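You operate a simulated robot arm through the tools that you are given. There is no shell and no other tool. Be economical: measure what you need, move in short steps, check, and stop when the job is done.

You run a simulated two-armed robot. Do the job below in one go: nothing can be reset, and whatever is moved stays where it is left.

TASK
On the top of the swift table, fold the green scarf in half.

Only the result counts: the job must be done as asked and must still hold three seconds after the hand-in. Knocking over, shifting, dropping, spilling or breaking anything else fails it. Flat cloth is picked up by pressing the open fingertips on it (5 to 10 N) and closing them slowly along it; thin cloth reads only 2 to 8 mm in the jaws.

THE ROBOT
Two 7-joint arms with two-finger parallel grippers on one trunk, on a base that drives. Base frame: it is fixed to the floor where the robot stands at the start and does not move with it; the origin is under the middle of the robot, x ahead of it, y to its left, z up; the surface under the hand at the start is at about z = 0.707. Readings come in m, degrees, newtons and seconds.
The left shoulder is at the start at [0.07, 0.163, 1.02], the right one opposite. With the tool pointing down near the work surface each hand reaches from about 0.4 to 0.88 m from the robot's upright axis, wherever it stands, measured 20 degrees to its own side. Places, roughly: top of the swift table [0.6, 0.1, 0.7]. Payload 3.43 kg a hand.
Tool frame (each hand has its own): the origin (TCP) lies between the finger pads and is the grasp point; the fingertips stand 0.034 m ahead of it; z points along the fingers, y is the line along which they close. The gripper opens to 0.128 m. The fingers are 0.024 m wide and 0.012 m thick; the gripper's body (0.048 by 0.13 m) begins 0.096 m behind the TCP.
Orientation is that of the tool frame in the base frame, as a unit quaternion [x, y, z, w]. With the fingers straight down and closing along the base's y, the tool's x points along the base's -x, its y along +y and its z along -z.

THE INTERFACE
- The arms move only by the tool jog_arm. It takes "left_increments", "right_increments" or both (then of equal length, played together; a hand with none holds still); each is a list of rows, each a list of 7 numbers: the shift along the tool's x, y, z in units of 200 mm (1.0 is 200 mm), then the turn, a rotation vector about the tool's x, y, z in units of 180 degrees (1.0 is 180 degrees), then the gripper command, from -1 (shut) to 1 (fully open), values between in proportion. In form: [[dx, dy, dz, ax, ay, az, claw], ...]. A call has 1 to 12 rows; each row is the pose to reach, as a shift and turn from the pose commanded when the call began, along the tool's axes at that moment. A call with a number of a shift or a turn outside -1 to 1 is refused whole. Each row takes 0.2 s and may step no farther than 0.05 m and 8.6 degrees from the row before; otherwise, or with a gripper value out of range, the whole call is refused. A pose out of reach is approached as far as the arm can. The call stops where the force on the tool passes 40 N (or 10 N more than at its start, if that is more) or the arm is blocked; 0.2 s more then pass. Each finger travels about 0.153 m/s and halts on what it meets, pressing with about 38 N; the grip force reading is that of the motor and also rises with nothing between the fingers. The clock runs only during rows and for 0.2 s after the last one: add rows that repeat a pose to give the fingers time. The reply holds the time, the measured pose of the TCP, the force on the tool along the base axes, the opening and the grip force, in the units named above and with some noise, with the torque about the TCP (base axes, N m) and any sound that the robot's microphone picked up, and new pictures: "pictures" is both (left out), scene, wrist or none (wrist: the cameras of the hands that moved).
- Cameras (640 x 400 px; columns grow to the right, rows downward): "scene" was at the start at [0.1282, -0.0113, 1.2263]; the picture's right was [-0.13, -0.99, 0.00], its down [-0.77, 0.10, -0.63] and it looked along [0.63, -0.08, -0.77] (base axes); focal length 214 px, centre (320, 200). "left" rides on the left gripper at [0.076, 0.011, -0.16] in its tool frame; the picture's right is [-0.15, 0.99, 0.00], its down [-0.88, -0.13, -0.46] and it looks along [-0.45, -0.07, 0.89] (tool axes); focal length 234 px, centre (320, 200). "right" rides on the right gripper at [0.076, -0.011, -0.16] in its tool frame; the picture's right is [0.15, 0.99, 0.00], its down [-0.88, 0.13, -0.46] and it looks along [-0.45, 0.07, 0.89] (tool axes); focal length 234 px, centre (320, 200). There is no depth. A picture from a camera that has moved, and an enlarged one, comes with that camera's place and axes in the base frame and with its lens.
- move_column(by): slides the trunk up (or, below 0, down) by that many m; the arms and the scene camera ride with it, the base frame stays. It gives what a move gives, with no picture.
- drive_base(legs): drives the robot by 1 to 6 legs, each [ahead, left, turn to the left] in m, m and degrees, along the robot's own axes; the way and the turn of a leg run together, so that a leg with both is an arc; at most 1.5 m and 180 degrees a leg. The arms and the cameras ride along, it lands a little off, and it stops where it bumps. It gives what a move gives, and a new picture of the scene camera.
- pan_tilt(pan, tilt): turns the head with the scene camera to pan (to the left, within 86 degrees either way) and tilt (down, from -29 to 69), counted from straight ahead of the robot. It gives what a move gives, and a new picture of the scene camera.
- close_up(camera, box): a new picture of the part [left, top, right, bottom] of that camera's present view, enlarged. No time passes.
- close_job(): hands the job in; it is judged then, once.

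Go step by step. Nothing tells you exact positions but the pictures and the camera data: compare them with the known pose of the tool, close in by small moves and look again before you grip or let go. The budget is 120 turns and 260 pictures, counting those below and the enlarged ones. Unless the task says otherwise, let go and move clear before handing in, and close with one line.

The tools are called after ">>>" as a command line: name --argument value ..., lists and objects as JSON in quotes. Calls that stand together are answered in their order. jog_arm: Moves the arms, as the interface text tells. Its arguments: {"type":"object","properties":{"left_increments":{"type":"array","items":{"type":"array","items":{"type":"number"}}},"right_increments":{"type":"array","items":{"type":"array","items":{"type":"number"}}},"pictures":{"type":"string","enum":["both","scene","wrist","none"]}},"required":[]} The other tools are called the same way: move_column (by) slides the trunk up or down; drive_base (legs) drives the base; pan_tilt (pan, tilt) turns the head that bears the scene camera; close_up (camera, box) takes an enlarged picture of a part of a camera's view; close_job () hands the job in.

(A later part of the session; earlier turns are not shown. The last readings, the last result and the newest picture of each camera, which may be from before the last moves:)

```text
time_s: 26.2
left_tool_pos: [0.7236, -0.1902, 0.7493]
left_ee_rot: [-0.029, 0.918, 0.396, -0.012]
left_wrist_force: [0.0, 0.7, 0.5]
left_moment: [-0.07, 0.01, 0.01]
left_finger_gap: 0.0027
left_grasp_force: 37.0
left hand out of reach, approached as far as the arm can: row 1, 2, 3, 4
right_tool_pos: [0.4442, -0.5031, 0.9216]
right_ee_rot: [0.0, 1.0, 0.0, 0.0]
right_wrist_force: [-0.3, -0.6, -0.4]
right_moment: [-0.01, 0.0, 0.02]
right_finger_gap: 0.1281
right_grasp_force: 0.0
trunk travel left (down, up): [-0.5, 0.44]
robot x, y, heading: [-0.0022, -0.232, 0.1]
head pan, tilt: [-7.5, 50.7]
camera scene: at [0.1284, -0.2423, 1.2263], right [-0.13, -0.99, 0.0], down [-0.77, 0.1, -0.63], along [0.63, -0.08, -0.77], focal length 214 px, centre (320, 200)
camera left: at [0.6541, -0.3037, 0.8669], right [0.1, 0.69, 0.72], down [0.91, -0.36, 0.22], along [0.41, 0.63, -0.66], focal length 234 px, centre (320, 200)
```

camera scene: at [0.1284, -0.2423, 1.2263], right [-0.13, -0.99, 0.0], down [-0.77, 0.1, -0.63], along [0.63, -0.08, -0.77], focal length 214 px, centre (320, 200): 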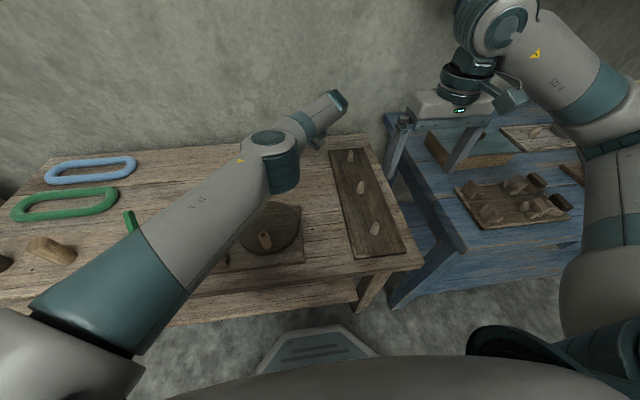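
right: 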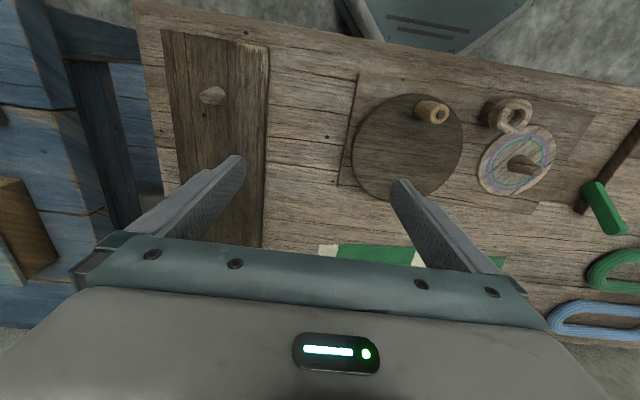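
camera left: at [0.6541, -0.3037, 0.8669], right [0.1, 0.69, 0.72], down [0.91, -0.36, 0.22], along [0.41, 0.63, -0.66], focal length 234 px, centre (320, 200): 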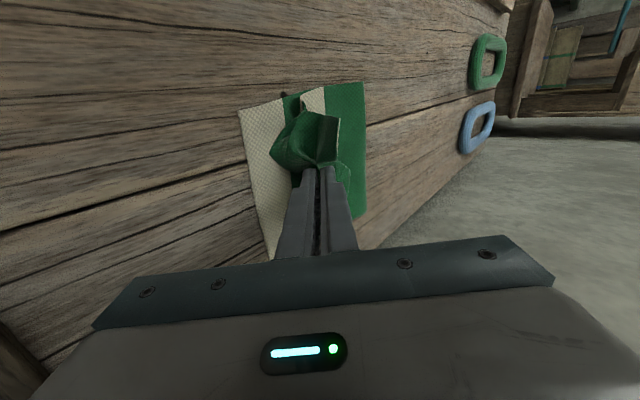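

The hand is low over the right half, but about 1 cm short in x and y. A small drive will bring it into place.

>>> drive_base --legs '[[0.015, -0.015, 0]]'

>>> close_up --camera "left" --box '[160, 40, 480, 240]'

```text
time_s: 27.0
left_tool_pos: [0.7376, -0.2047, 0.7485]
left_ee_rot: [-0.029, 0.918, 0.396, -0.013]
left_wrist_force: [0.0, 0.4, 1.0]
left_moment: [-0.02, 0.02, 0.0]
left_finger_gap: 0.003
left_grasp_force: 37.3
right_tool_pos: [0.4604, -0.5186, 0.9211]
right_ee_rot: [0.001, 1.0, 0.0, -0.001]
right_wrist_force: [-0.3, -0.1, -0.1]
right_moment: [0.02, -0.03, 0.0]
right_finger_gap: 0.1279
right_grasp_force: 0.0
trunk travel left (down, up): [-0.5, 0.44]
robot x, y, heading: [0.012, -0.2484, 0.1]
head pan, tilt: [-7.5, 50.7]
camera scene: at [0.1434, -0.2578, 1.2263], right [-0.13, -0.99, 0.0], down [-0.77, 0.1, -0.63], along [0.63, -0.08, -0.77], focal length 214 px, centre (320, 200)
```

scene: 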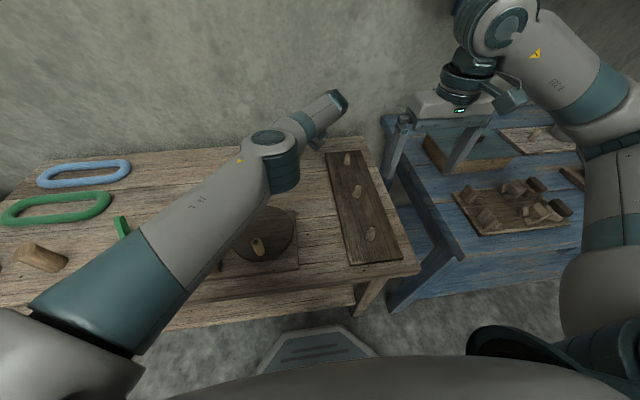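

```text
2.00 times, centred on (320, 140) of left
camera zoom: at [0.6692, -0.3187, 0.8671], right [0.1, 0.69, 0.72], down [0.91, -0.36, 0.22], along [0.41, 0.63, -0.66], focal length 468 px, centre (320, 320)
```

zoom: 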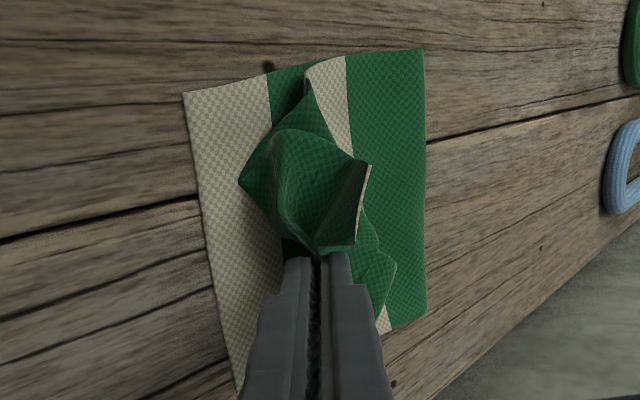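

Now I'll open a little and withdraw along the fingers, up and to the right.

>>> jog_arm --left_increments '[[0, 0, 0, 0, 0, 0, -0.8], [0, 0, 0, 0, 0, 0, -0.7], [0, 0, -0.06, 0, 0, 0, -0.7], [0, 0, -0.15, 0, 0, 0, -0.7], [0, 0, -0.3, 0, 0, 0, -0.7]]'

>>> close_up --camera "left" --box '[160, 40, 480, 240]'

```text
time_s: 28.2
left_tool_pos: [0.7304, -0.2268, 0.7852]
left_ee_rot: [-0.028, 0.919, 0.394, -0.007]
left_wrist_force: [-0.3, -0.3, -0.1]
left_moment: [0.04, 0.0, -0.05]
left_finger_gap: 0.0193
left_grasp_force: 0.1
left hand out of reach, approached as far as the arm can: row 3, 4, 5
right_tool_pos: [0.4583, -0.5181, 0.9222]
right_ee_rot: [-0.001, 1.0, 0.001, -0.001]
right_wrist_force: [-0.4, 0.0, -0.5]
right_moment: [-0.03, -0.04, 0.05]
right_finger_gap: 0.1278
right_grasp_force: 0.2
trunk travel left (down, up): [-0.5, 0.44]
robot x, y, heading: [0.0157, -0.2442, -0.0]
head pan, tilt: [-7.5, 50.7]
camera scene: at [0.1423, -0.2576, 1.2263], right [-0.13, -0.99, 0.0], down [-0.77, 0.1, -0.63], along [0.63, -0.08, -0.77], focal length 214 px, centre (320, 200)
camera left: at [0.6596, -0.3395, 0.9034], right [0.1, 0.69, 0.72], down [0.9, -0.37, 0.23], along [0.42, 0.62, -0.66], focal length 234 px, centre (320, 200)
```

scene: 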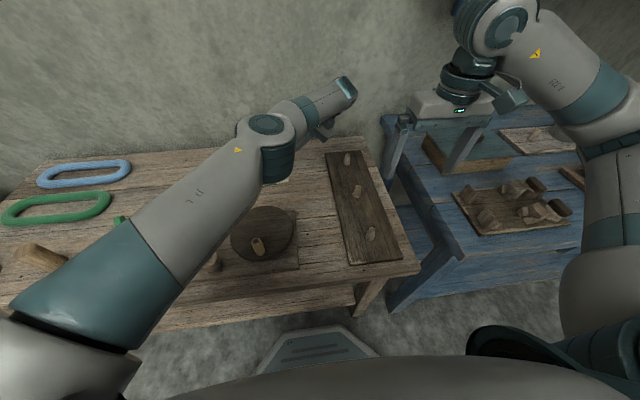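
left: 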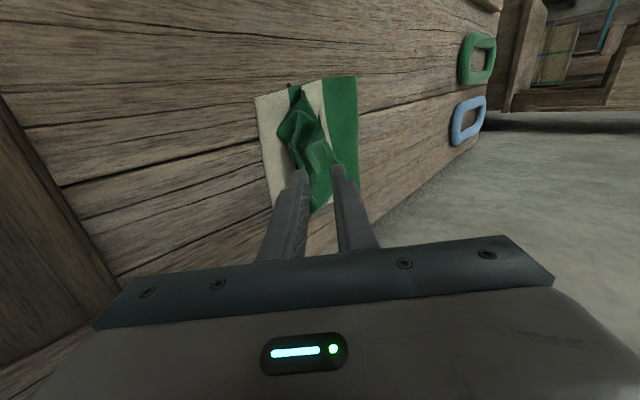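

```text
2.00 times, centred on (320, 140) of left
camera zoom: at [0.6596, -0.3395, 0.9034], right [0.1, 0.69, 0.72], down [0.9, -0.37, 0.23], along [0.42, 0.62, -0.66], focal length 468 px, centre (320, 320)
```

zoom: 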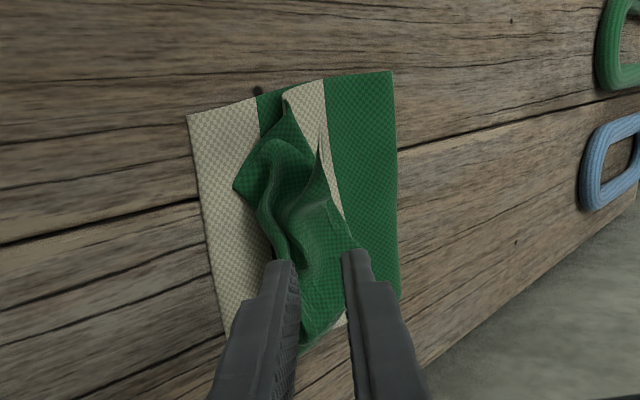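

Released. I'll raise the hand, unroll it and clear the view.

>>> jog_arm --left_increments '[[0, 0.11, -0.1, 0, 0, 0, -0.7], [0, 0.25, -0.23, 0.03, 0, 0, -0.7], [0, 0.4, -0.35, 0.07, 0, 0, -0.7], [0, 0.5, -0.35, 0.115, 0, 0, -0.7], [0, 0.6, -0.3, 0.16, 0, 0, -0.7], [0, 0.7, -0.25, 0.205, 0, 0, -0.7], [0, 0.85, -0.15, 0.25, 0, 0, -0.7], [0.1, 0.95, 0, 0.26, 0, 0, -0.7], [0.2, 1, 0.1, 0.26, 0, 0, -0.7]]'

>>> close_up --camera "scene" --box '[200, 100, 360, 200]'

```text
time_s: 30.2
left_tool_pos: [0.6797, -0.0791, 0.9156]
left_ee_rot: [-0.033, 0.999, -0.002, 0.001]
left_wrist_force: [0.2, -0.4, 0.7]
left_moment: [0.01, 0.0, 0.01]
left_finger_gap: 0.0191
left_grasp_force: 0.0
right_tool_pos: [0.4589, -0.5183, 0.9222]
right_ee_rot: [0.001, 1.0, 0.0, 0.0]
right_wrist_force: [0.4, 0.0, -0.4]
right_moment: [-0.06, 0.01, -0.02]
right_finger_gap: 0.1279
right_grasp_force: 0.0
trunk travel left (down, up): [-0.5, 0.44]
robot x, y, heading: [0.0149, -0.2444, 0.3]
head pan, tilt: [-7.5, 50.7]
camera scene: at [0.1426, -0.2565, 1.2264], right [-0.13, -0.99, 0.0], down [-0.77, 0.1, -0.63], along [0.63, -0.08, -0.77], focal length 214 px, centre (320, 200)
camera left: at [0.603, -0.0707, 1.077], right [0.08, 1.0, 0.0], down [0.89, -0.07, 0.46], along [0.46, -0.04, -0.89], focal length 234 px, centre (320, 200)
```

scene: 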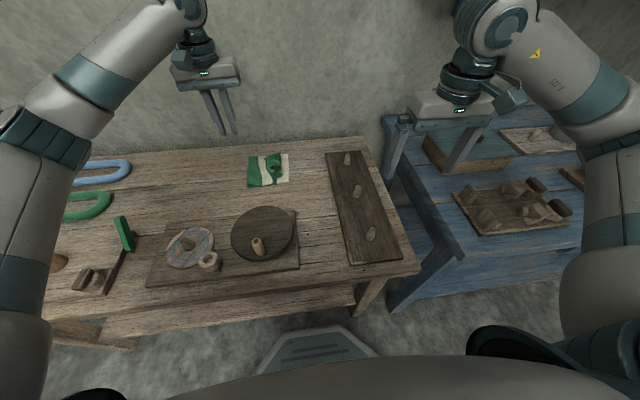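
left: 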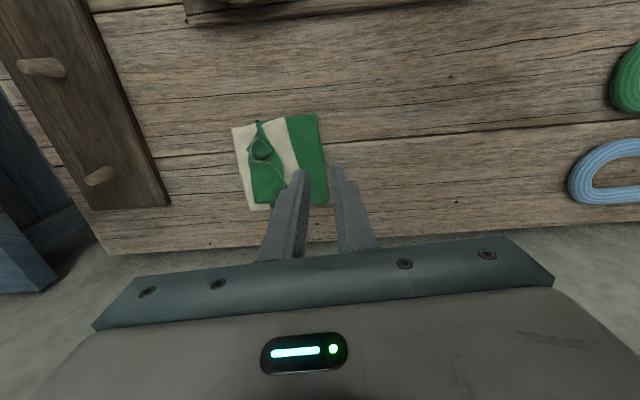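

```text
4.00 times, centred on (280, 150) of scene
camera zoom: at [0.1426, -0.2565, 1.2264], right [-0.13, -0.99, 0.0], down [-0.77, 0.1, -0.63], along [0.63, -0.08, -0.77], focal length 858 px, centre (480, 400)
```

zoom: 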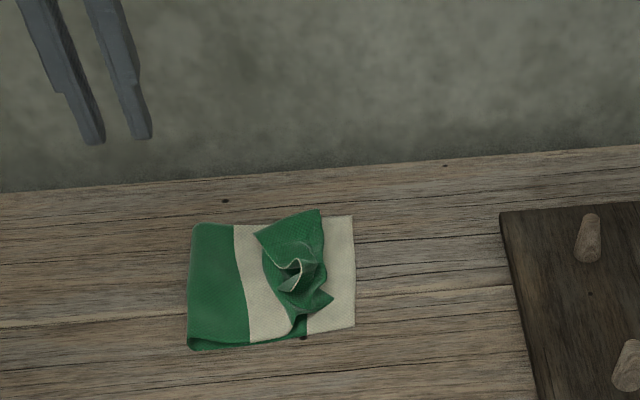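

The scarf is folded over, but the fold line is off-centre and the end is crumpled. I'll look closer before correcting.

>>> close_up --camera "left" --box '[200, 90, 360, 230]'

>>> jog_arm --left_increments '[[0, 0.2, 0, 0, 0, 0, -0.7], [0, 0.4, 0, 0, 0, 0, -0.7]]' --pictures "wrist"

>>> close_up --camera "left" --box '[70, 80, 290, 220]'

```text
2.86 times, centred on (280, 160) of left
camera zoom: at [0.603, -0.0707, 1.077], right [0.08, 1.0, 0.0], down [0.89, -0.07, 0.46], along [0.46, -0.04, -0.89], focal length 669 px, centre (434, 314)
```

zoom: 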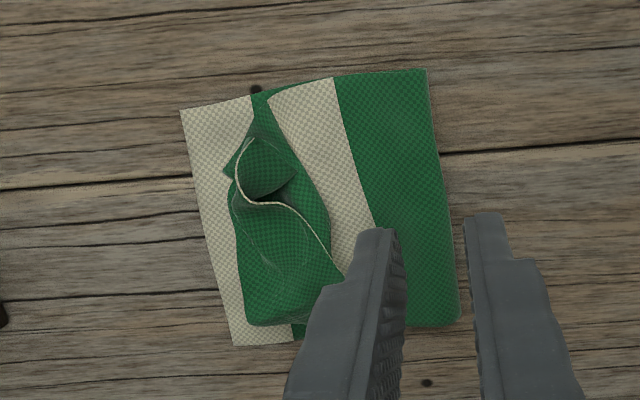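

```text
time_s: 30.8
left_tool_pos: [0.6748, 0.0024, 0.917]
left_ee_rot: [-0.031, 1.0, -0.002, 0.0]
left_wrist_force: [0.1, 0.5, -0.6]
left_moment: [0.0, -0.03, 0.03]
left_finger_gap: 0.0192
left_grasp_force: 0.0
right_tool_pos: [0.4589, -0.5185, 0.9206]
right_ee_rot: [0.0, 1.0, 0.0, -0.001]
right_wrist_force: [-0.7, -0.4, -0.1]
right_moment: [-0.01, 0.0, 0.03]
right_finger_gap: 0.1278
right_grasp_force: 0.0
trunk travel left (down, up): [-0.5, 0.44]
robot x, y, heading: [0.0167, -0.2462, 0.0]
head pan, tilt: [-7.5, 50.7]
camera left: at [0.5982, 0.0089, 1.0764], right [0.08, 1.0, 0.0], down [0.89, -0.07, 0.46], along [0.45, -0.04, -0.89], focal length 234 px, centre (320, 200)
```

left: 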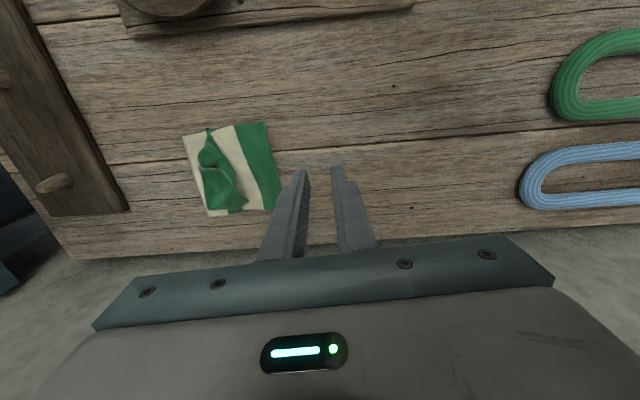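

```text
2.86 times, centred on (180, 150) of left
camera zoom: at [0.5982, 0.0089, 1.0764], right [0.08, 1.0, 0.0], down [0.89, -0.07, 0.46], along [0.45, -0.04, -0.89], focal length 669 px, centre (720, 343)
```

zoom: 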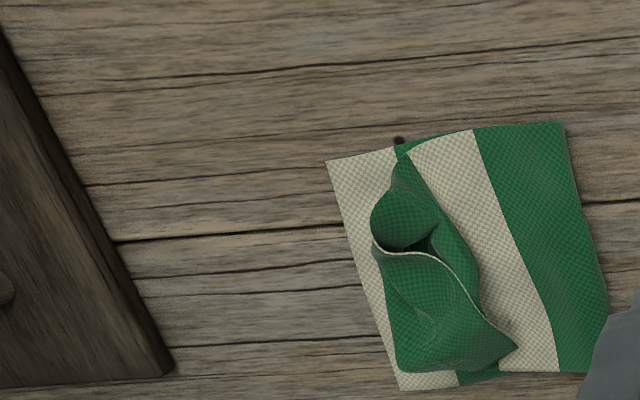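

The end flap is folded back on itself on top. I'll pinch that standing flap from above, pull the layer back left to open it flat, and refold on a better line.

>>> jog_arm --left_increments '[[-0.03, -0.2, 0, 0, 0, 0, -0.5], [-0.06, -0.4, 0.1, 0, 0, 0, -0.3], [-0.09, -0.6, 0.2, 0, 0, 0, -0.06], [-0.12, -0.75, 0.35, 0, 0, 0, -0.06], [-0.147, -0.831, 0.5, 0, 0, 0, -0.06], [-0.147, -0.831, 0.58, 0, 0, 0, -0.06]]'

>>> close_up --camera "scene" --box '[220, 110, 340, 200]'

```text
time_s: 32.2
left_tool_pos: [0.7162, -0.1622, 0.799]
left_ee_rot: [-0.032, 0.999, -0.002, 0.0]
left_wrist_force: [-1.6, -0.5, 0.7]
left_moment: [0.0, 0.01, -0.02]
left_finger_gap: 0.0601
left_grasp_force: 0.0
right_tool_pos: [0.4573, -0.5185, 0.9218]
right_ee_rot: [0.0, 1.0, 0.0, 0.0]
right_wrist_force: [0.0, 0.4, 0.0]
right_moment: [0.03, -0.05, 0.0]
right_finger_gap: 0.128
right_grasp_force: 0.0
trunk travel left (down, up): [-0.5, 0.44]
robot x, y, heading: [0.0151, -0.2416, 0.0]
head pan, tilt: [-7.5, 50.7]
camera scene: at [0.1431, -0.257, 1.2263], right [-0.13, -0.99, 0.0], down [-0.77, 0.1, -0.63], along [0.63, -0.08, -0.77], focal length 214 px, centre (320, 200)
camera left: at [0.6395, -0.155, 0.9601], right [0.08, 1.0, 0.0], down [0.89, -0.07, 0.46], along [0.45, -0.04, -0.89], focal length 234 px, centre (320, 200)
```

scene: 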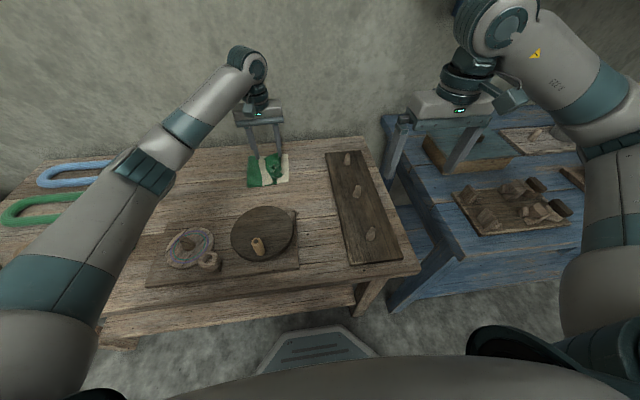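
left: 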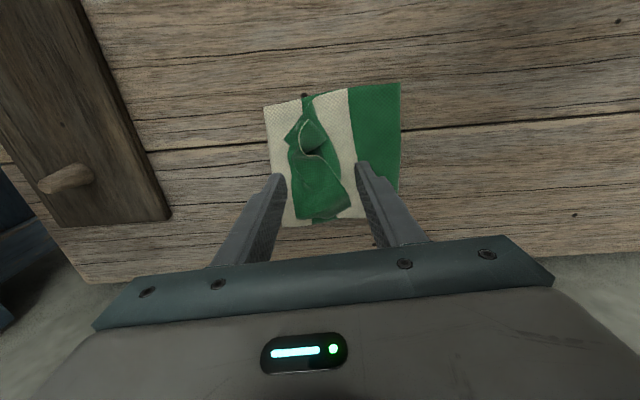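

```text
4.44 times, centred on (280, 155) of scene
camera zoom: at [0.1431, -0.257, 1.2263], right [-0.13, -0.99, 0.0], down [-0.77, 0.1, -0.63], along [0.63, -0.08, -0.77], focal length 953 px, centre (498, 400)
```

zoom: 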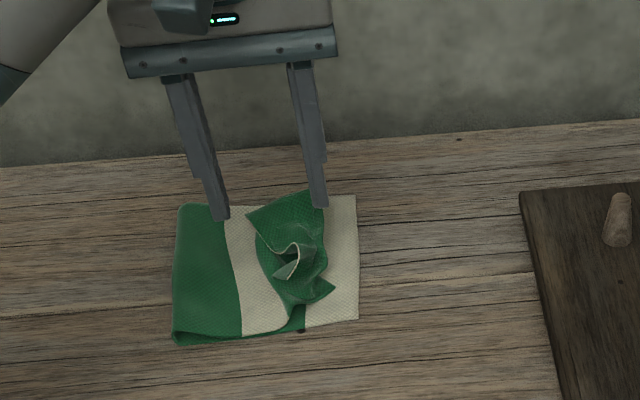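

The lump stands at about (.69,-.167). I'll move over it, lower to just above the layers, and close.

>>> jog_arm --left_increments '[[0.12, -0.015, 0.05, 0, 0, 0, -0.06], [0.12, -0.015, 0.16, 0, 0, 0, -0.06], [0.12, -0.015, 0.26, 0, 0, 0, -0.06], [0.12, -0.015, 0.26, 0, 0, 0, -0.3], [0.12, -0.015, 0.26, 0, 0, 0, -0.5], [0.12, -0.015, 0.26, 0, 0, 0, -0.7], [0.12, -0.015, 0.26, 0, 0, 0, -0.85], [0.12, -0.015, 0.26, 0, 0, 0, -1], [0.12, -0.015, 0.26, 0, 0, 0, -1]]' --pictures "wrist"

>>> close_up --camera "scene" --box '[220, 110, 340, 200]'

```text
time_s: 34.2
left_tool_pos: [0.691, -0.1666, 0.7491]
left_ee_rot: [-0.032, 0.999, -0.001, 0.0]
left_wrist_force: [-0.3, -0.7, 0.8]
left_moment: [-0.03, 0.01, 0.01]
left_finger_gap: 0.0027
left_grasp_force: 37.6
right_tool_pos: [0.4591, -0.5188, 0.9211]
right_ee_rot: [0.0, 1.0, 0.0, 0.001]
right_wrist_force: [-0.6, 0.0, -0.7]
right_moment: [0.0, 0.01, 0.01]
right_finger_gap: 0.1279
right_grasp_force: 0.1
trunk travel left (down, up): [-0.5, 0.44]
robot x, y, heading: [0.0163, -0.2475, 0.2]
head pan, tilt: [-7.5, 50.7]
camera left: at [0.6145, -0.1601, 0.909], right [0.08, 1.0, 0.0], down [0.89, -0.07, 0.46], along [0.46, -0.04, -0.89], focal length 234 px, centre (320, 200)
```

left: 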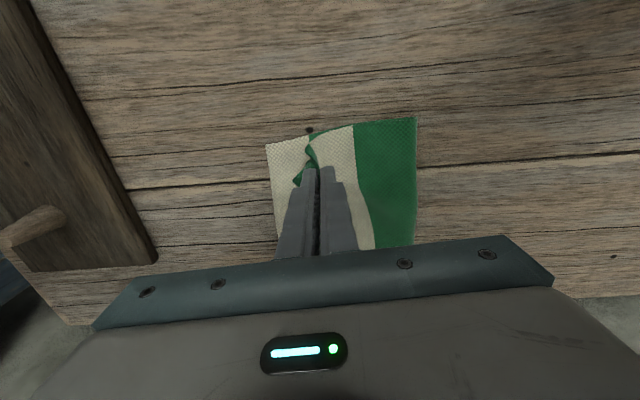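

```text
4.44 times, centred on (280, 155) of scene
camera zoom: at [0.1429, -0.2573, 1.2263], right [-0.13, -0.99, 0.0], down [-0.77, 0.1, -0.63], along [0.63, -0.08, -0.77], focal length 953 px, centre (498, 400)
```

zoom: 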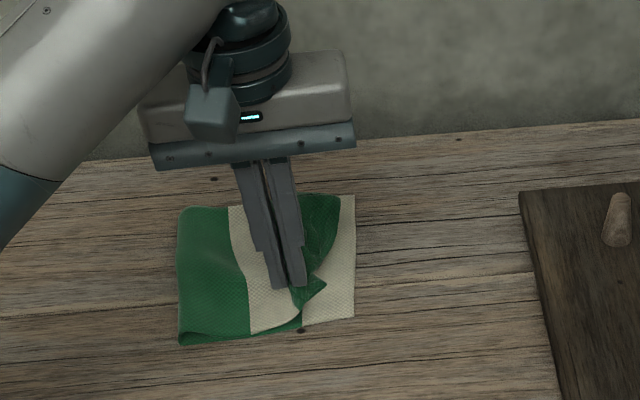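

It's gripped. Now I'll lift it back to the left to unroll the scarf.

>>> jog_arm --left_increments '[[0, 0.05, -0.2, 0, 0, 0, -1], [0, 0.2, -0.38, 0, 0, 0, -1], [-0.03, 0.4, -0.5, 0, 0, 0, -1], [-0.06, 0.6, -0.5, 0, 0, 0, -1], [-0.1, 0.8, -0.45, 0, 0, 0, -1], [-0.1, 1.0, -0.4, 0, 0, 0, -1], [-0.1, 1.0, -0.4, 0, 0, 0, -1]]'

>>> close_up --camera "scene" --box '[180, 110, 340, 210]'

```text
time_s: 35.8
left_tool_pos: [0.6967, 0.0337, 0.8285]
left_ee_rot: [-0.032, 0.999, -0.002, 0.0]
left_wrist_force: [0.7, -0.3, -0.6]
left_moment: [0.0, 0.02, 0.01]
left_finger_gap: 0.0026
left_grasp_force: 37.5
right_tool_pos: [0.4591, -0.5193, 0.9205]
right_ee_rot: [0.0, 1.0, 0.0, 0.0]
right_wrist_force: [0.3, -0.8, -0.3]
right_moment: [0.02, -0.02, -0.01]
right_finger_gap: 0.128
right_grasp_force: 0.0
trunk travel left (down, up): [-0.5, 0.44]
robot x, y, heading: [0.017, -0.2448, 0.1]
head pan, tilt: [-7.5, 50.7]
camera scene: at [0.1431, -0.2581, 1.2263], right [-0.13, -0.99, 0.0], down [-0.77, 0.1, -0.63], along [0.63, -0.08, -0.77], focal length 214 px, centre (320, 200)
camera left: at [0.6212, 0.0402, 0.9888], right [0.08, 1.0, 0.0], down [0.89, -0.07, 0.46], along [0.45, -0.04, -0.89], focal length 234 px, centre (320, 200)
```

scene: 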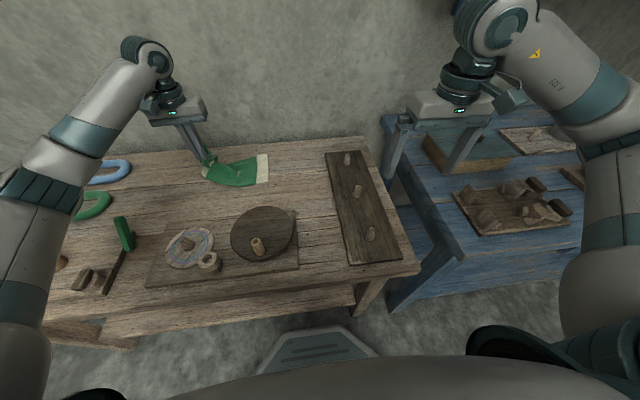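
left: 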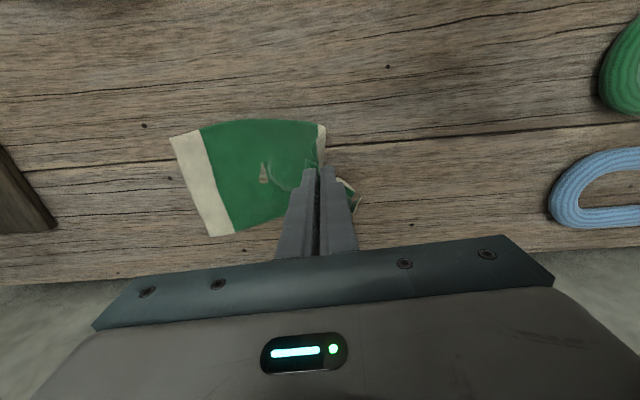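

```text
4.00 times, centred on (260, 160) of scene
camera zoom: at [0.1431, -0.2581, 1.2263], right [-0.13, -0.99, 0.0], down [-0.77, 0.1, -0.63], along [0.63, -0.08, -0.77], focal length 858 px, centre (560, 360)
```

zoom: 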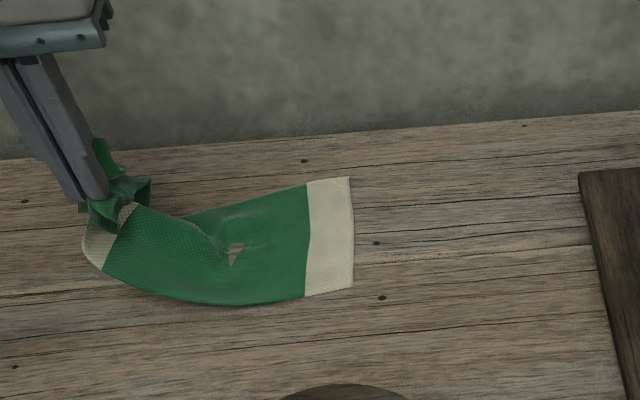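

The grip seems to hold the end bunched near the mid stripe. I'll lower here, let go and look at how it lies.

>>> jog_arm --left_increments '[[0, 0.0, 0.2, 0, 0, 0, -1], [0, 0.0, 0.38, 0, 0, 0, -1], [0, 0.0, 0.38, 0, 0, 0, -0.7], [0, 0, 0.38, 0, 0, 0, -0.5], [0, 0, 0.2, 0, 0, 0, -0.5], [0, 0.1, 0, 0, 0, 0, -0.5], [0, 0.3, -0.2, 0, 0, 0, -0.5], [0, 0.5, -0.4, 0, 0, 0, -0.5], [0, 0.7, -0.5, 0, 0, 0, -0.5]]'

>>> close_up --camera "scene" --box '[180, 110, 340, 210]'

>>> close_up --camera "left" --box '[60, 80, 320, 240]'

```text
refused: row 7 steps farther than a row can; nothing moved
```

```text
4.00 times, centred on (260, 160) of scene
camera zoom: at [0.1431, -0.2581, 1.2263], right [-0.13, -0.99, 0.0], down [-0.77, 0.1, -0.63], along [0.63, -0.08, -0.77], focal length 858 px, centre (560, 360)
```

zoom: 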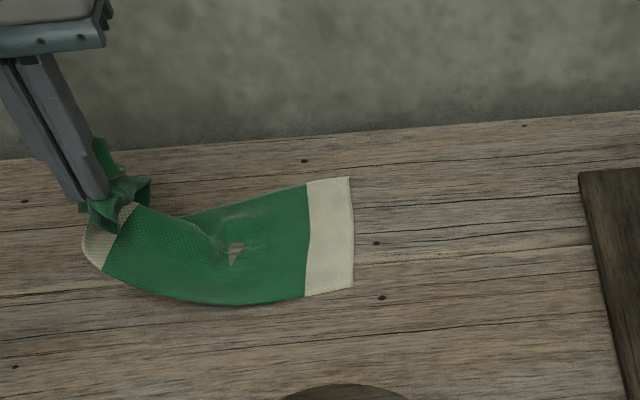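

```text
2.46 times, centred on (190, 160) of left
camera zoom: at [0.6212, 0.0402, 0.9888], right [0.08, 1.0, 0.0], down [0.89, -0.07, 0.46], along [0.45, -0.04, -0.89], focal length 576 px, centre (640, 298)
```

zoom: 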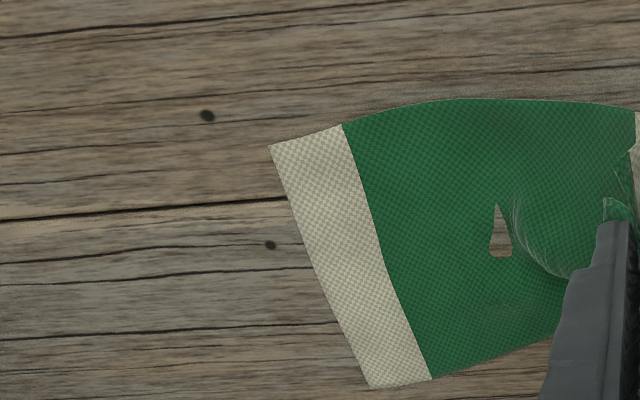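

>>> jog_arm --left_increments '[[0, 0.05, 0.2, 0, 0, 0, -1], [0, 0.1, 0.35, 0, 0, 0, -1], [0, 0.1, 0.35, 0, 0, 0, -0.7], [0, 0.1, 0.35, 0, 0, 0, -0.5], [0, 0.1, 0.2, 0, 0, 0, -0.5], [0, 0.15, 0, 0, 0, 0, -0.5], [0, 0.3, -0.15, 0, 0, 0, -0.5], [0, 0.45, -0.3, 0, 0, 0, -0.5], [0, 0.6, -0.4, 0, 0, 0, -0.5], [0, 0.8, -0.4, 0, 0, 0, -0.5]]'

>>> close_up --camera "scene" --box '[180, 110, 340, 210]'

>>> close_up --camera "left" --box '[60, 80, 320, 240]'

```text
time_s: 38.0
left_tool_pos: [0.689, 0.1953, 0.9072]
left_ee_rot: [-0.032, 0.999, -0.002, 0.0]
left_wrist_force: [-0.4, 0.7, -0.7]
left_moment: [-0.01, 0.02, -0.01]
left_finger_gap: 0.0321
left_grasp_force: 0.0
right_tool_pos: [0.4581, -0.5181, 0.9224]
right_ee_rot: [0.001, 1.0, -0.001, -0.001]
right_wrist_force: [0.4, -0.1, 0.1]
right_moment: [0.0, -0.02, 0.01]
right_finger_gap: 0.1279
right_grasp_force: 0.1
trunk travel left (down, up): [-0.5, 0.44]
robot x, y, heading: [0.014, -0.2448, 0.2]
head pan, tilt: [-7.5, 50.7]
camera scene: at [0.1427, -0.256, 1.2263], right [-0.13, -0.99, 0.0], down [-0.77, 0.1, -0.63], along [0.63, -0.08, -0.77], focal length 214 px, centre (320, 200)
camera left: at [0.6114, 0.2017, 1.0682], right [0.08, 1.0, 0.0], down [0.89, -0.07, 0.46], along [0.45, -0.04, -0.89], focal length 234 px, centre (320, 200)
```

scene: 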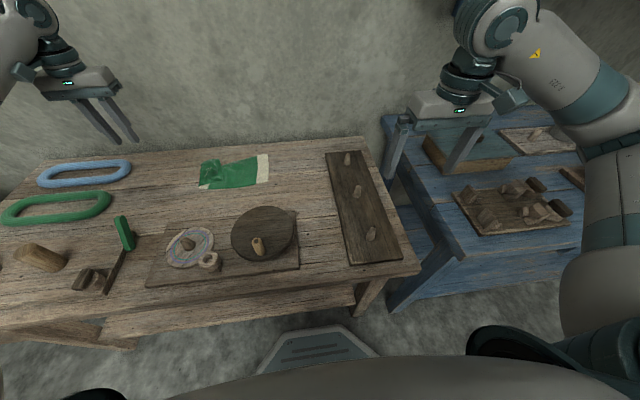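
left: 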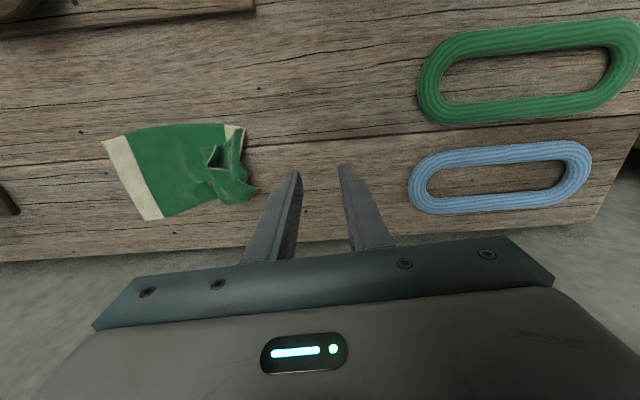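

```text
4.00 times, centred on (260, 160) of scene
camera zoom: at [0.1427, -0.256, 1.2263], right [-0.13, -0.99, 0.0], down [-0.77, 0.1, -0.63], along [0.63, -0.08, -0.77], focal length 858 px, centre (560, 360)
```

zoom: 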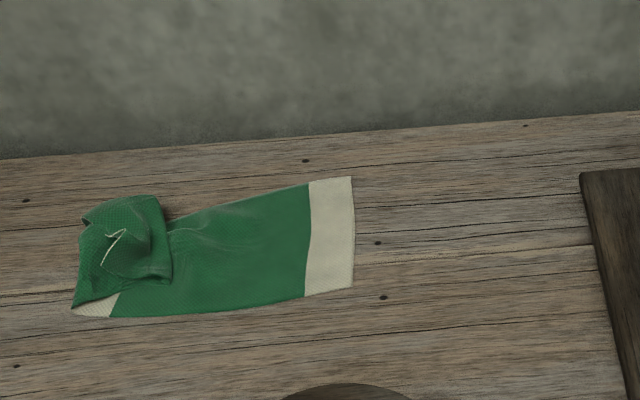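

```text
2.46 times, centred on (190, 160) of left
camera zoom: at [0.6114, 0.2017, 1.0682], right [0.08, 1.0, 0.0], down [0.89, -0.07, 0.46], along [0.45, -0.04, -0.89], focal length 576 px, centre (640, 298)
```

zoom: 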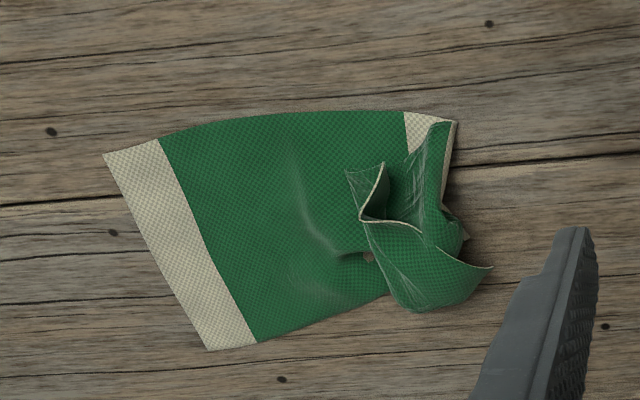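

The end is still folded over on top, with its edge crest standing at about (.70,.038,.75). I'll pinch that crest from above and pull it left to open the scarf.

>>> jog_arm --left_increments '[[0, -0.24, 0.05, 0, 0, 0, -0.2], [0, -0.48, 0.1, 0, 0, 0, -0.1], [0, -0.7, 0.2, 0, 0, 0, 0], [0, -0.8, 0.38, 0, 0, 0, 0], [0, -0.8, 0.5, 0, 0, 0, 0]]' --pictures "wrist"

>>> close_up --camera "scene" --box '[180, 110, 340, 210]'

```text
time_s: 39.2
left_tool_pos: [0.6988, 0.0325, 0.8076]
left_ee_rot: [-0.032, 0.999, -0.002, 0.0]
left_wrist_force: [0.0, -0.1, 0.5]
left_moment: [0.03, 0.04, 0.03]
left_finger_gap: 0.0639
left_grasp_force: 0.1
right_tool_pos: [0.4606, -0.518, 0.9206]
right_ee_rot: [0.0, 1.0, 0.0, 0.0]
right_wrist_force: [-0.9, -1.1, 0.3]
right_moment: [0.0, -0.01, -0.02]
right_finger_gap: 0.1282
right_grasp_force: 0.0
trunk travel left (down, up): [-0.5, 0.44]
robot x, y, heading: [0.0136, -0.2423, -0.2]
head pan, tilt: [-7.5, 50.7]
camera left: at [0.622, 0.0407, 0.968], right [0.08, 1.0, 0.0], down [0.89, -0.07, 0.46], along [0.46, -0.04, -0.89], focal length 234 px, centre (320, 200)
```

left: 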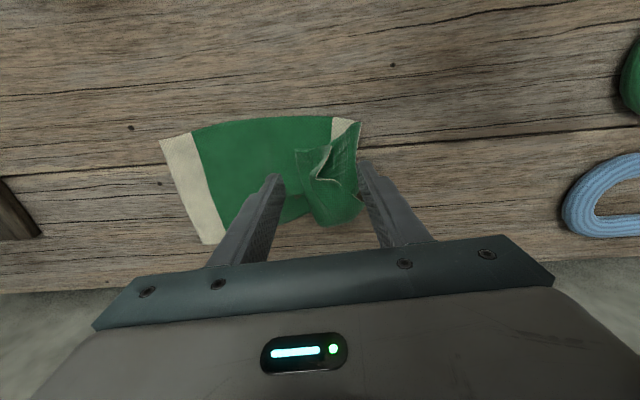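

```text
4.00 times, centred on (260, 160) of scene
camera zoom: at [0.1431, -0.257, 1.2263], right [-0.13, -0.99, 0.0], down [-0.77, 0.1, -0.63], along [0.63, -0.08, -0.77], focal length 858 px, centre (560, 360)
```

zoom: 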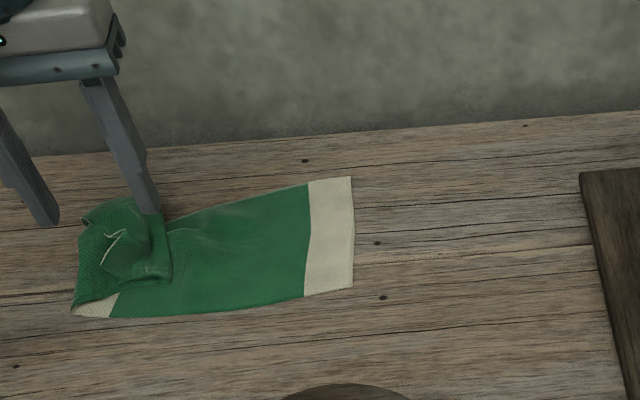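

>>> jog_arm --left_increments '[[-0.01, -0.015, 0.12, 0, 0, 0, -0.1], [-0.01, -0.015, 0.22, 0, 0, 0, -0.1], [-0.01, -0.015, 0.22, 0, 0, 0, -0.35], [-0.01, -0.015, 0.22, 0, 0, 0, -0.6], [-0.01, -0.015, 0.22, 0, 0, 0, -0.8], [-0.01, -0.015, 0.22, 0, 0, 0, -1], [-0.01, -0.015, 0.22, 0, 0, 0, -1]]' --pictures "wrist"

```text
time_s: 40.8
left_tool_pos: [0.7003, 0.0303, 0.7644]
left_ee_rot: [-0.032, 0.999, -0.001, -0.001]
left_wrist_force: [-0.3, 0.7, 0.1]
left_moment: [0.0, 0.02, 0.03]
left_finger_gap: 0.002
left_grasp_force: 36.9
right_tool_pos: [0.4588, -0.5191, 0.9227]
right_ee_rot: [0.0, 1.0, 0.0, 0.0]
right_wrist_force: [-0.7, 0.0, 0.5]
right_moment: [-0.02, 0.01, 0.0]
right_finger_gap: 0.1278
right_grasp_force: 0.1
trunk travel left (down, up): [-0.5, 0.44]
robot x, y, heading: [0.0138, -0.2405, 0.2]
head pan, tilt: [-7.5, 50.7]
camera left: at [0.6241, 0.0376, 0.9246], right [0.08, 1.0, 0.0], down [0.89, -0.07, 0.46], along [0.45, -0.04, -0.89], focal length 234 px, centre (320, 200)
```

left: 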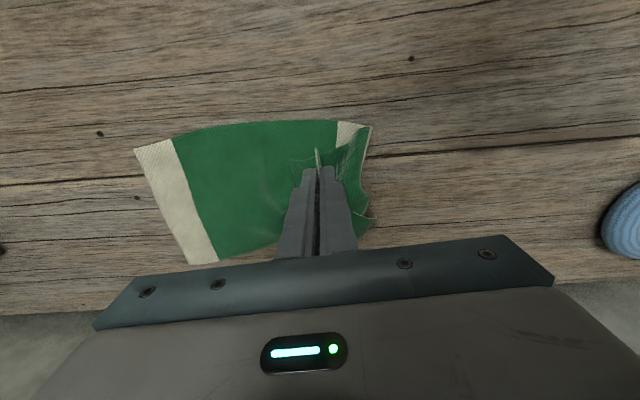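

Caught at the edge. I'll lift and swing it to the left.

>>> jog_arm --left_increments '[[0, 0.05, -0.2, 0, 0, 0, -1], [0, 0.12, -0.42, 0, 0, 0, -1], [0, 0.3, -0.52, 0, 0, 0, -1], [0, 0.45, -0.5, 0, 0, 0, -1], [0, 0.45, -0.5, 0, 0, 0, -1]]'

>>> close_up --camera "scene" --box '[160, 110, 320, 210]'

```text
time_s: 42.0
left_tool_pos: [0.6949, 0.1215, 0.8659]
left_ee_rot: [-0.032, 0.999, 0.0, 0.0]
left_wrist_force: [0.4, -0.4, -0.8]
left_moment: [0.01, -0.04, 0.02]
left_finger_gap: 0.002
left_grasp_force: 36.9
right_tool_pos: [0.4585, -0.5193, 0.921]
right_ee_rot: [0.0, 1.0, 0.001, 0.001]
right_wrist_force: [0.9, -0.9, 0.2]
right_moment: [0.04, -0.02, 0.02]
right_finger_gap: 0.128
right_grasp_force: 0.0
trunk travel left (down, up): [-0.5, 0.44]
robot x, y, heading: [0.0141, -0.2469, 0.1]
head pan, tilt: [-7.5, 50.7]
camera scene: at [0.143, -0.2577, 1.2263], right [-0.13, -0.99, 0.0], down [-0.77, 0.1, -0.63], along [0.63, -0.08, -0.77], focal length 214 px, centre (320, 200)
camera left: at [0.6186, 0.1285, 1.025], right [0.08, 1.0, 0.0], down [0.89, -0.07, 0.46], along [0.45, -0.04, -0.89], focal length 234 px, centre (320, 200)
```

scene: 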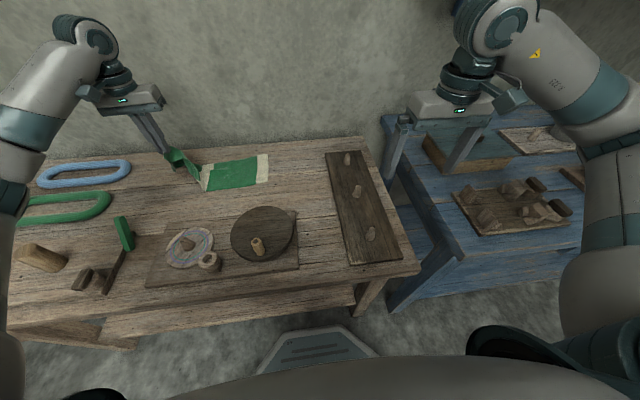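
left: 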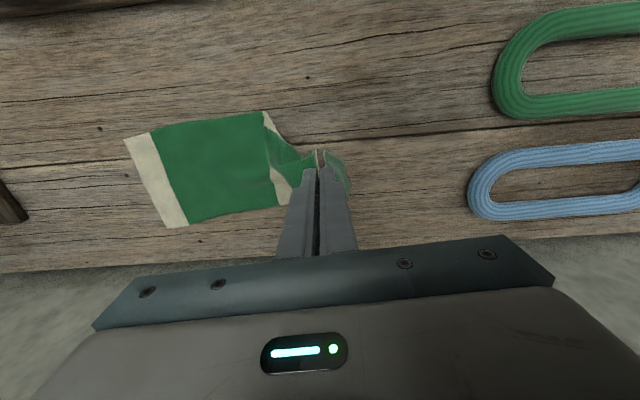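

```text
4.00 times, centred on (240, 160) of scene
camera zoom: at [0.143, -0.2577, 1.2263], right [-0.13, -0.99, 0.0], down [-0.77, 0.1, -0.63], along [0.63, -0.08, -0.77], focal length 858 px, centre (640, 360)
```

zoom: 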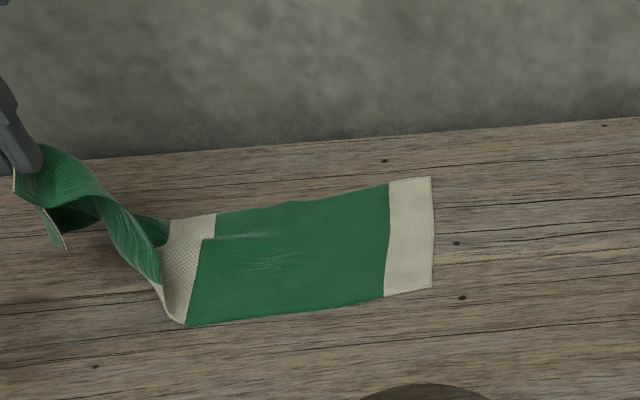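

This grips the edge itself at its middle. I'll stretch it flat to the left first to smooth out the crumples, then let go.

>>> jog_arm --left_increments '[[-0.03, 0.1, 0.15, 0, 0, 0, -1], [-0.06, 0.18, 0.32, 0, 0, 0, -1], [-0.09, 0.25, 0.48, 0, 0, 0, -1], [-0.1, 0.29, 0.61, 0, 0, 0, -1], [-0.1, 0.31, 0.61, 0, 0, 0, -1], [-0.1, 0.33, 0.61, 0, 0, 0, -1]]'

>>> close_up --camera "scene" --box '[160, 110, 320, 210]'

```text
time_s: 43.4
left_tool_pos: [0.7104, 0.1885, 0.7425]
left_ee_rot: [-0.032, 0.999, 0.0, 0.0]
left_wrist_force: [0.3, -1.8, 3.5]
left_moment: [-0.03, -0.09, -0.02]
left_finger_gap: 0.0023
left_grasp_force: 36.6
right_tool_pos: [0.4584, -0.5184, 0.9217]
right_ee_rot: [0.0, 1.0, 0.0, -0.001]
right_wrist_force: [-0.4, 0.2, 0.0]
right_moment: [0.02, 0.0, 0.01]
right_finger_gap: 0.1281
right_grasp_force: 0.1
trunk travel left (down, up): [-0.5, 0.44]
robot x, y, heading: [0.0165, -0.2461, -0.1]
head pan, tilt: [-7.5, 50.7]
camera scene: at [0.1424, -0.2576, 1.2264], right [-0.13, -0.99, 0.0], down [-0.77, 0.1, -0.63], along [0.63, -0.08, -0.77], focal length 214 px, centre (320, 200)
camera left: at [0.6337, 0.1952, 0.9026], right [0.08, 1.0, 0.0], down [0.89, -0.07, 0.46], along [0.46, -0.04, -0.89], focal length 234 px, centre (320, 200)
```

scene: 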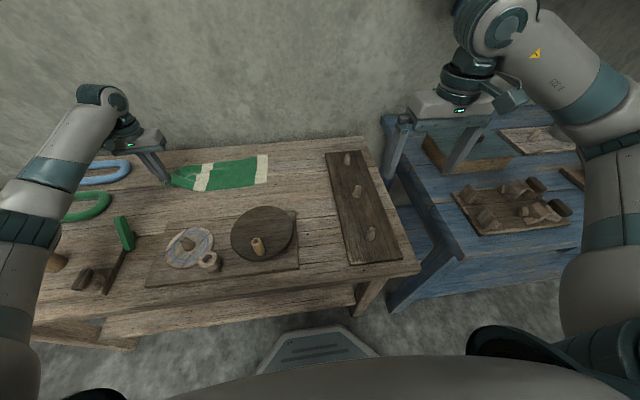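
left: 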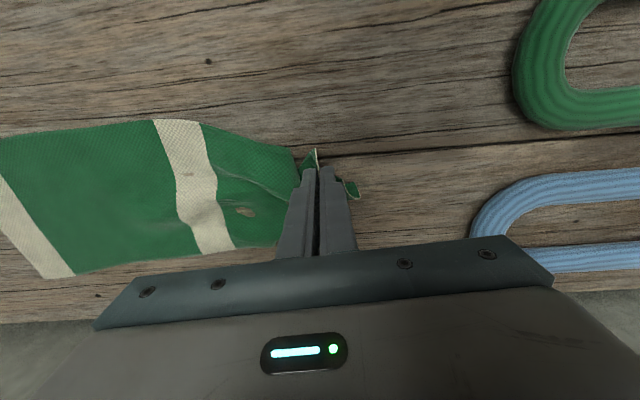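

```text
4.00 times, centred on (240, 160) of scene
camera zoom: at [0.1424, -0.2576, 1.2264], right [-0.13, -0.99, 0.0], down [-0.77, 0.1, -0.63], along [0.63, -0.08, -0.77], focal length 858 px, centre (640, 360)
```

zoom: 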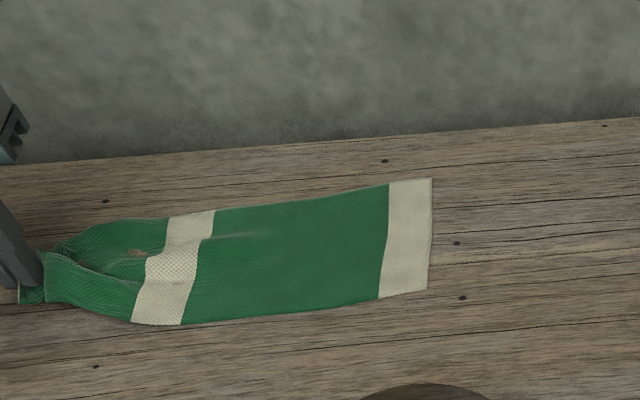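

It's stretched out. Releasing now, then straight up.

>>> jog_arm --left_increments '[[0, 0, 0, 0, 0, 0, -0.9], [0, 0, -0.01, 0, 0, 0, -0.75], [0, 0, -0.02, 0, 0, 0, -0.6], [0, 0, -0.12, 0, 0, 0, -0.5], [0, 0, -0.3, 0, 0, 0, -0.4], [0, 0.2, -0.4, 0, 0, 0, -0.4], [0, 0.4, -0.4, 0, 0, 0, -0.4]]' --pictures "wrist"

>>> close_up --camera "scene" --box '[140, 110, 300, 210]'

>>> close_up --camera "left" --box '[60, 60, 320, 240]'

```text
time_s: 45.0
left_tool_pos: [0.7055, 0.2676, 0.8234]
left_ee_rot: [-0.031, 1.0, -0.002, 0.0]
left_wrist_force: [0.1, 0.2, 0.2]
left_moment: [-0.02, 0.01, -0.01]
left_finger_gap: 0.0385
left_grasp_force: 0.2
right_tool_pos: [0.4586, -0.5179, 0.9215]
right_ee_rot: [0.0, 1.0, 0.0, -0.001]
right_wrist_force: [-0.6, 0.2, 0.4]
right_moment: [0.02, -0.01, 0.01]
right_finger_gap: 0.1279
right_grasp_force: 0.0
trunk travel left (down, up): [-0.5, 0.44]
robot x, y, heading: [0.0134, -0.2465, -0.1]
head pan, tilt: [-7.5, 50.7]
camera left: at [0.6293, 0.2756, 0.9828], right [0.08, 1.0, 0.0], down [0.89, -0.07, 0.46], along [0.45, -0.04, -0.89], focal length 234 px, centre (320, 200)
```

left: 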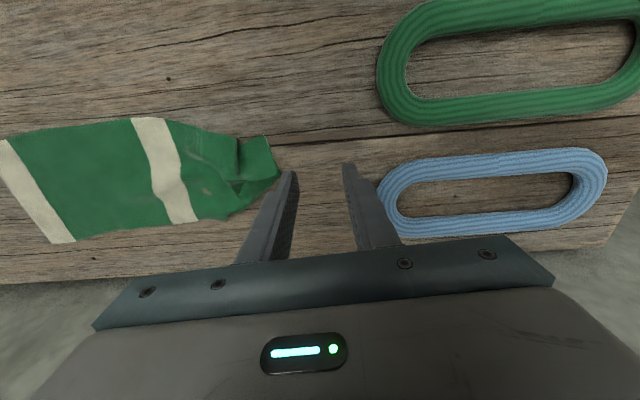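

```text
4.00 times, centred on (220, 160) of scene
camera zoom: at [0.143, -0.2568, 1.2263], right [-0.13, -0.99, 0.0], down [-0.77, 0.1, -0.63], along [0.63, -0.08, -0.77], focal length 858 px, centre (720, 360)
```

zoom: 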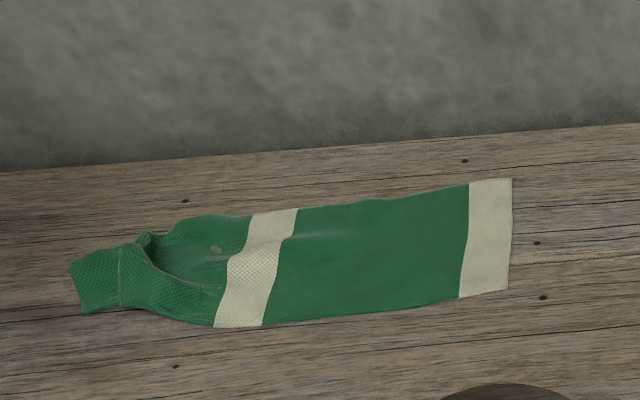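

```text
2.22 times, centred on (190, 150) of left
camera zoom: at [0.6293, 0.2756, 0.9828], right [0.08, 1.0, 0.0], down [0.89, -0.07, 0.46], along [0.45, -0.04, -0.89], focal length 520 px, centre (609, 311)
```

zoom: 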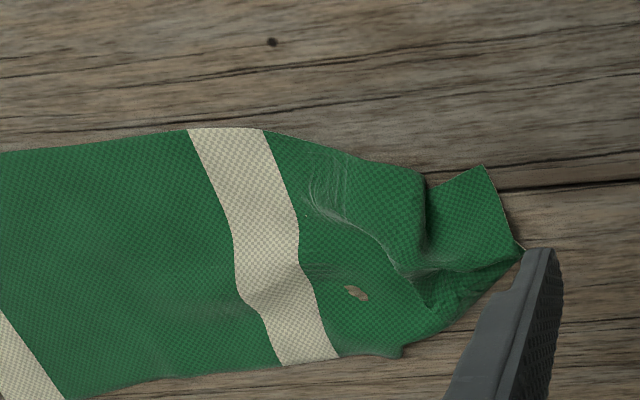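

The scarf lies out straight, but its left end is tapered with the far corner tucked in. I'll pick it near its near-side corner at about (.69,.19) and lift it to let the tuck fall out.

>>> jog_arm --left_increments '[[0.04, -0.2, 0.05, -0.001, 0, 0, -0.4], [0.0925, -0.39, 0.15, -0.0019, 0, 0, -0.37], [0.0925, -0.39, 0.3, -0.0019, 0, 0, -0.37], [0.0925, -0.39, 0.4, -0.0019, 0, 0, -0.37]]' --pictures "wrist"

>>> close_up --camera "left" --box '[220, 80, 420, 220]'

```text
time_s: 46.0
left_tool_pos: [0.6918, 0.1904, 0.7412]
left_ee_rot: [-0.033, 0.999, 0.001, -0.001]
left_wrist_force: [0.6, -0.3, -0.1]
left_moment: [0.0, 0.01, -0.01]
left_finger_gap: 0.0402
left_grasp_force: 0.0
right_tool_pos: [0.4601, -0.5177, 0.9217]
right_ee_rot: [0.0, 1.0, 0.0, -0.001]
right_wrist_force: [-0.2, -0.1, 0.3]
right_moment: [-0.03, -0.01, 0.02]
right_finger_gap: 0.128
right_grasp_force: 0.1
trunk travel left (down, up): [-0.5, 0.44]
robot x, y, heading: [0.0143, -0.2426, 0.0]
head pan, tilt: [-7.5, 50.7]
camera left: at [0.6153, 0.1949, 0.902], right [0.08, 1.0, 0.0], down [0.89, -0.07, 0.46], along [0.45, -0.03, -0.89], focal length 234 px, centre (320, 200)
```

left: 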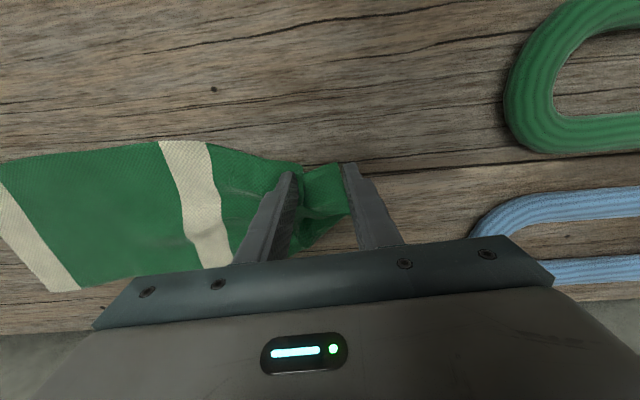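

```text
2.86 times, centred on (320, 150) of left
camera zoom: at [0.6153, 0.1949, 0.902], right [0.08, 1.0, 0.0], down [0.89, -0.07, 0.46], along [0.45, -0.03, -0.89], focal length 669 px, centre (320, 343)
```

zoom: 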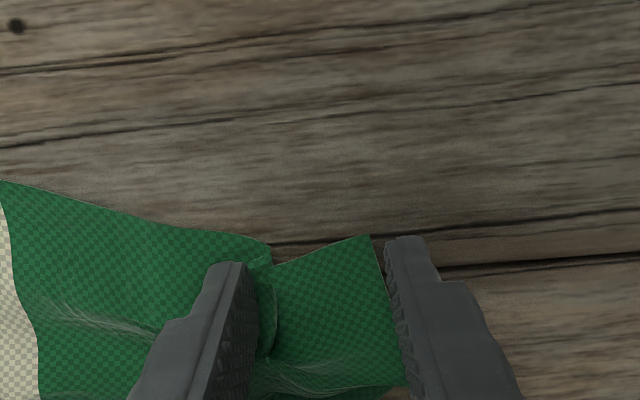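

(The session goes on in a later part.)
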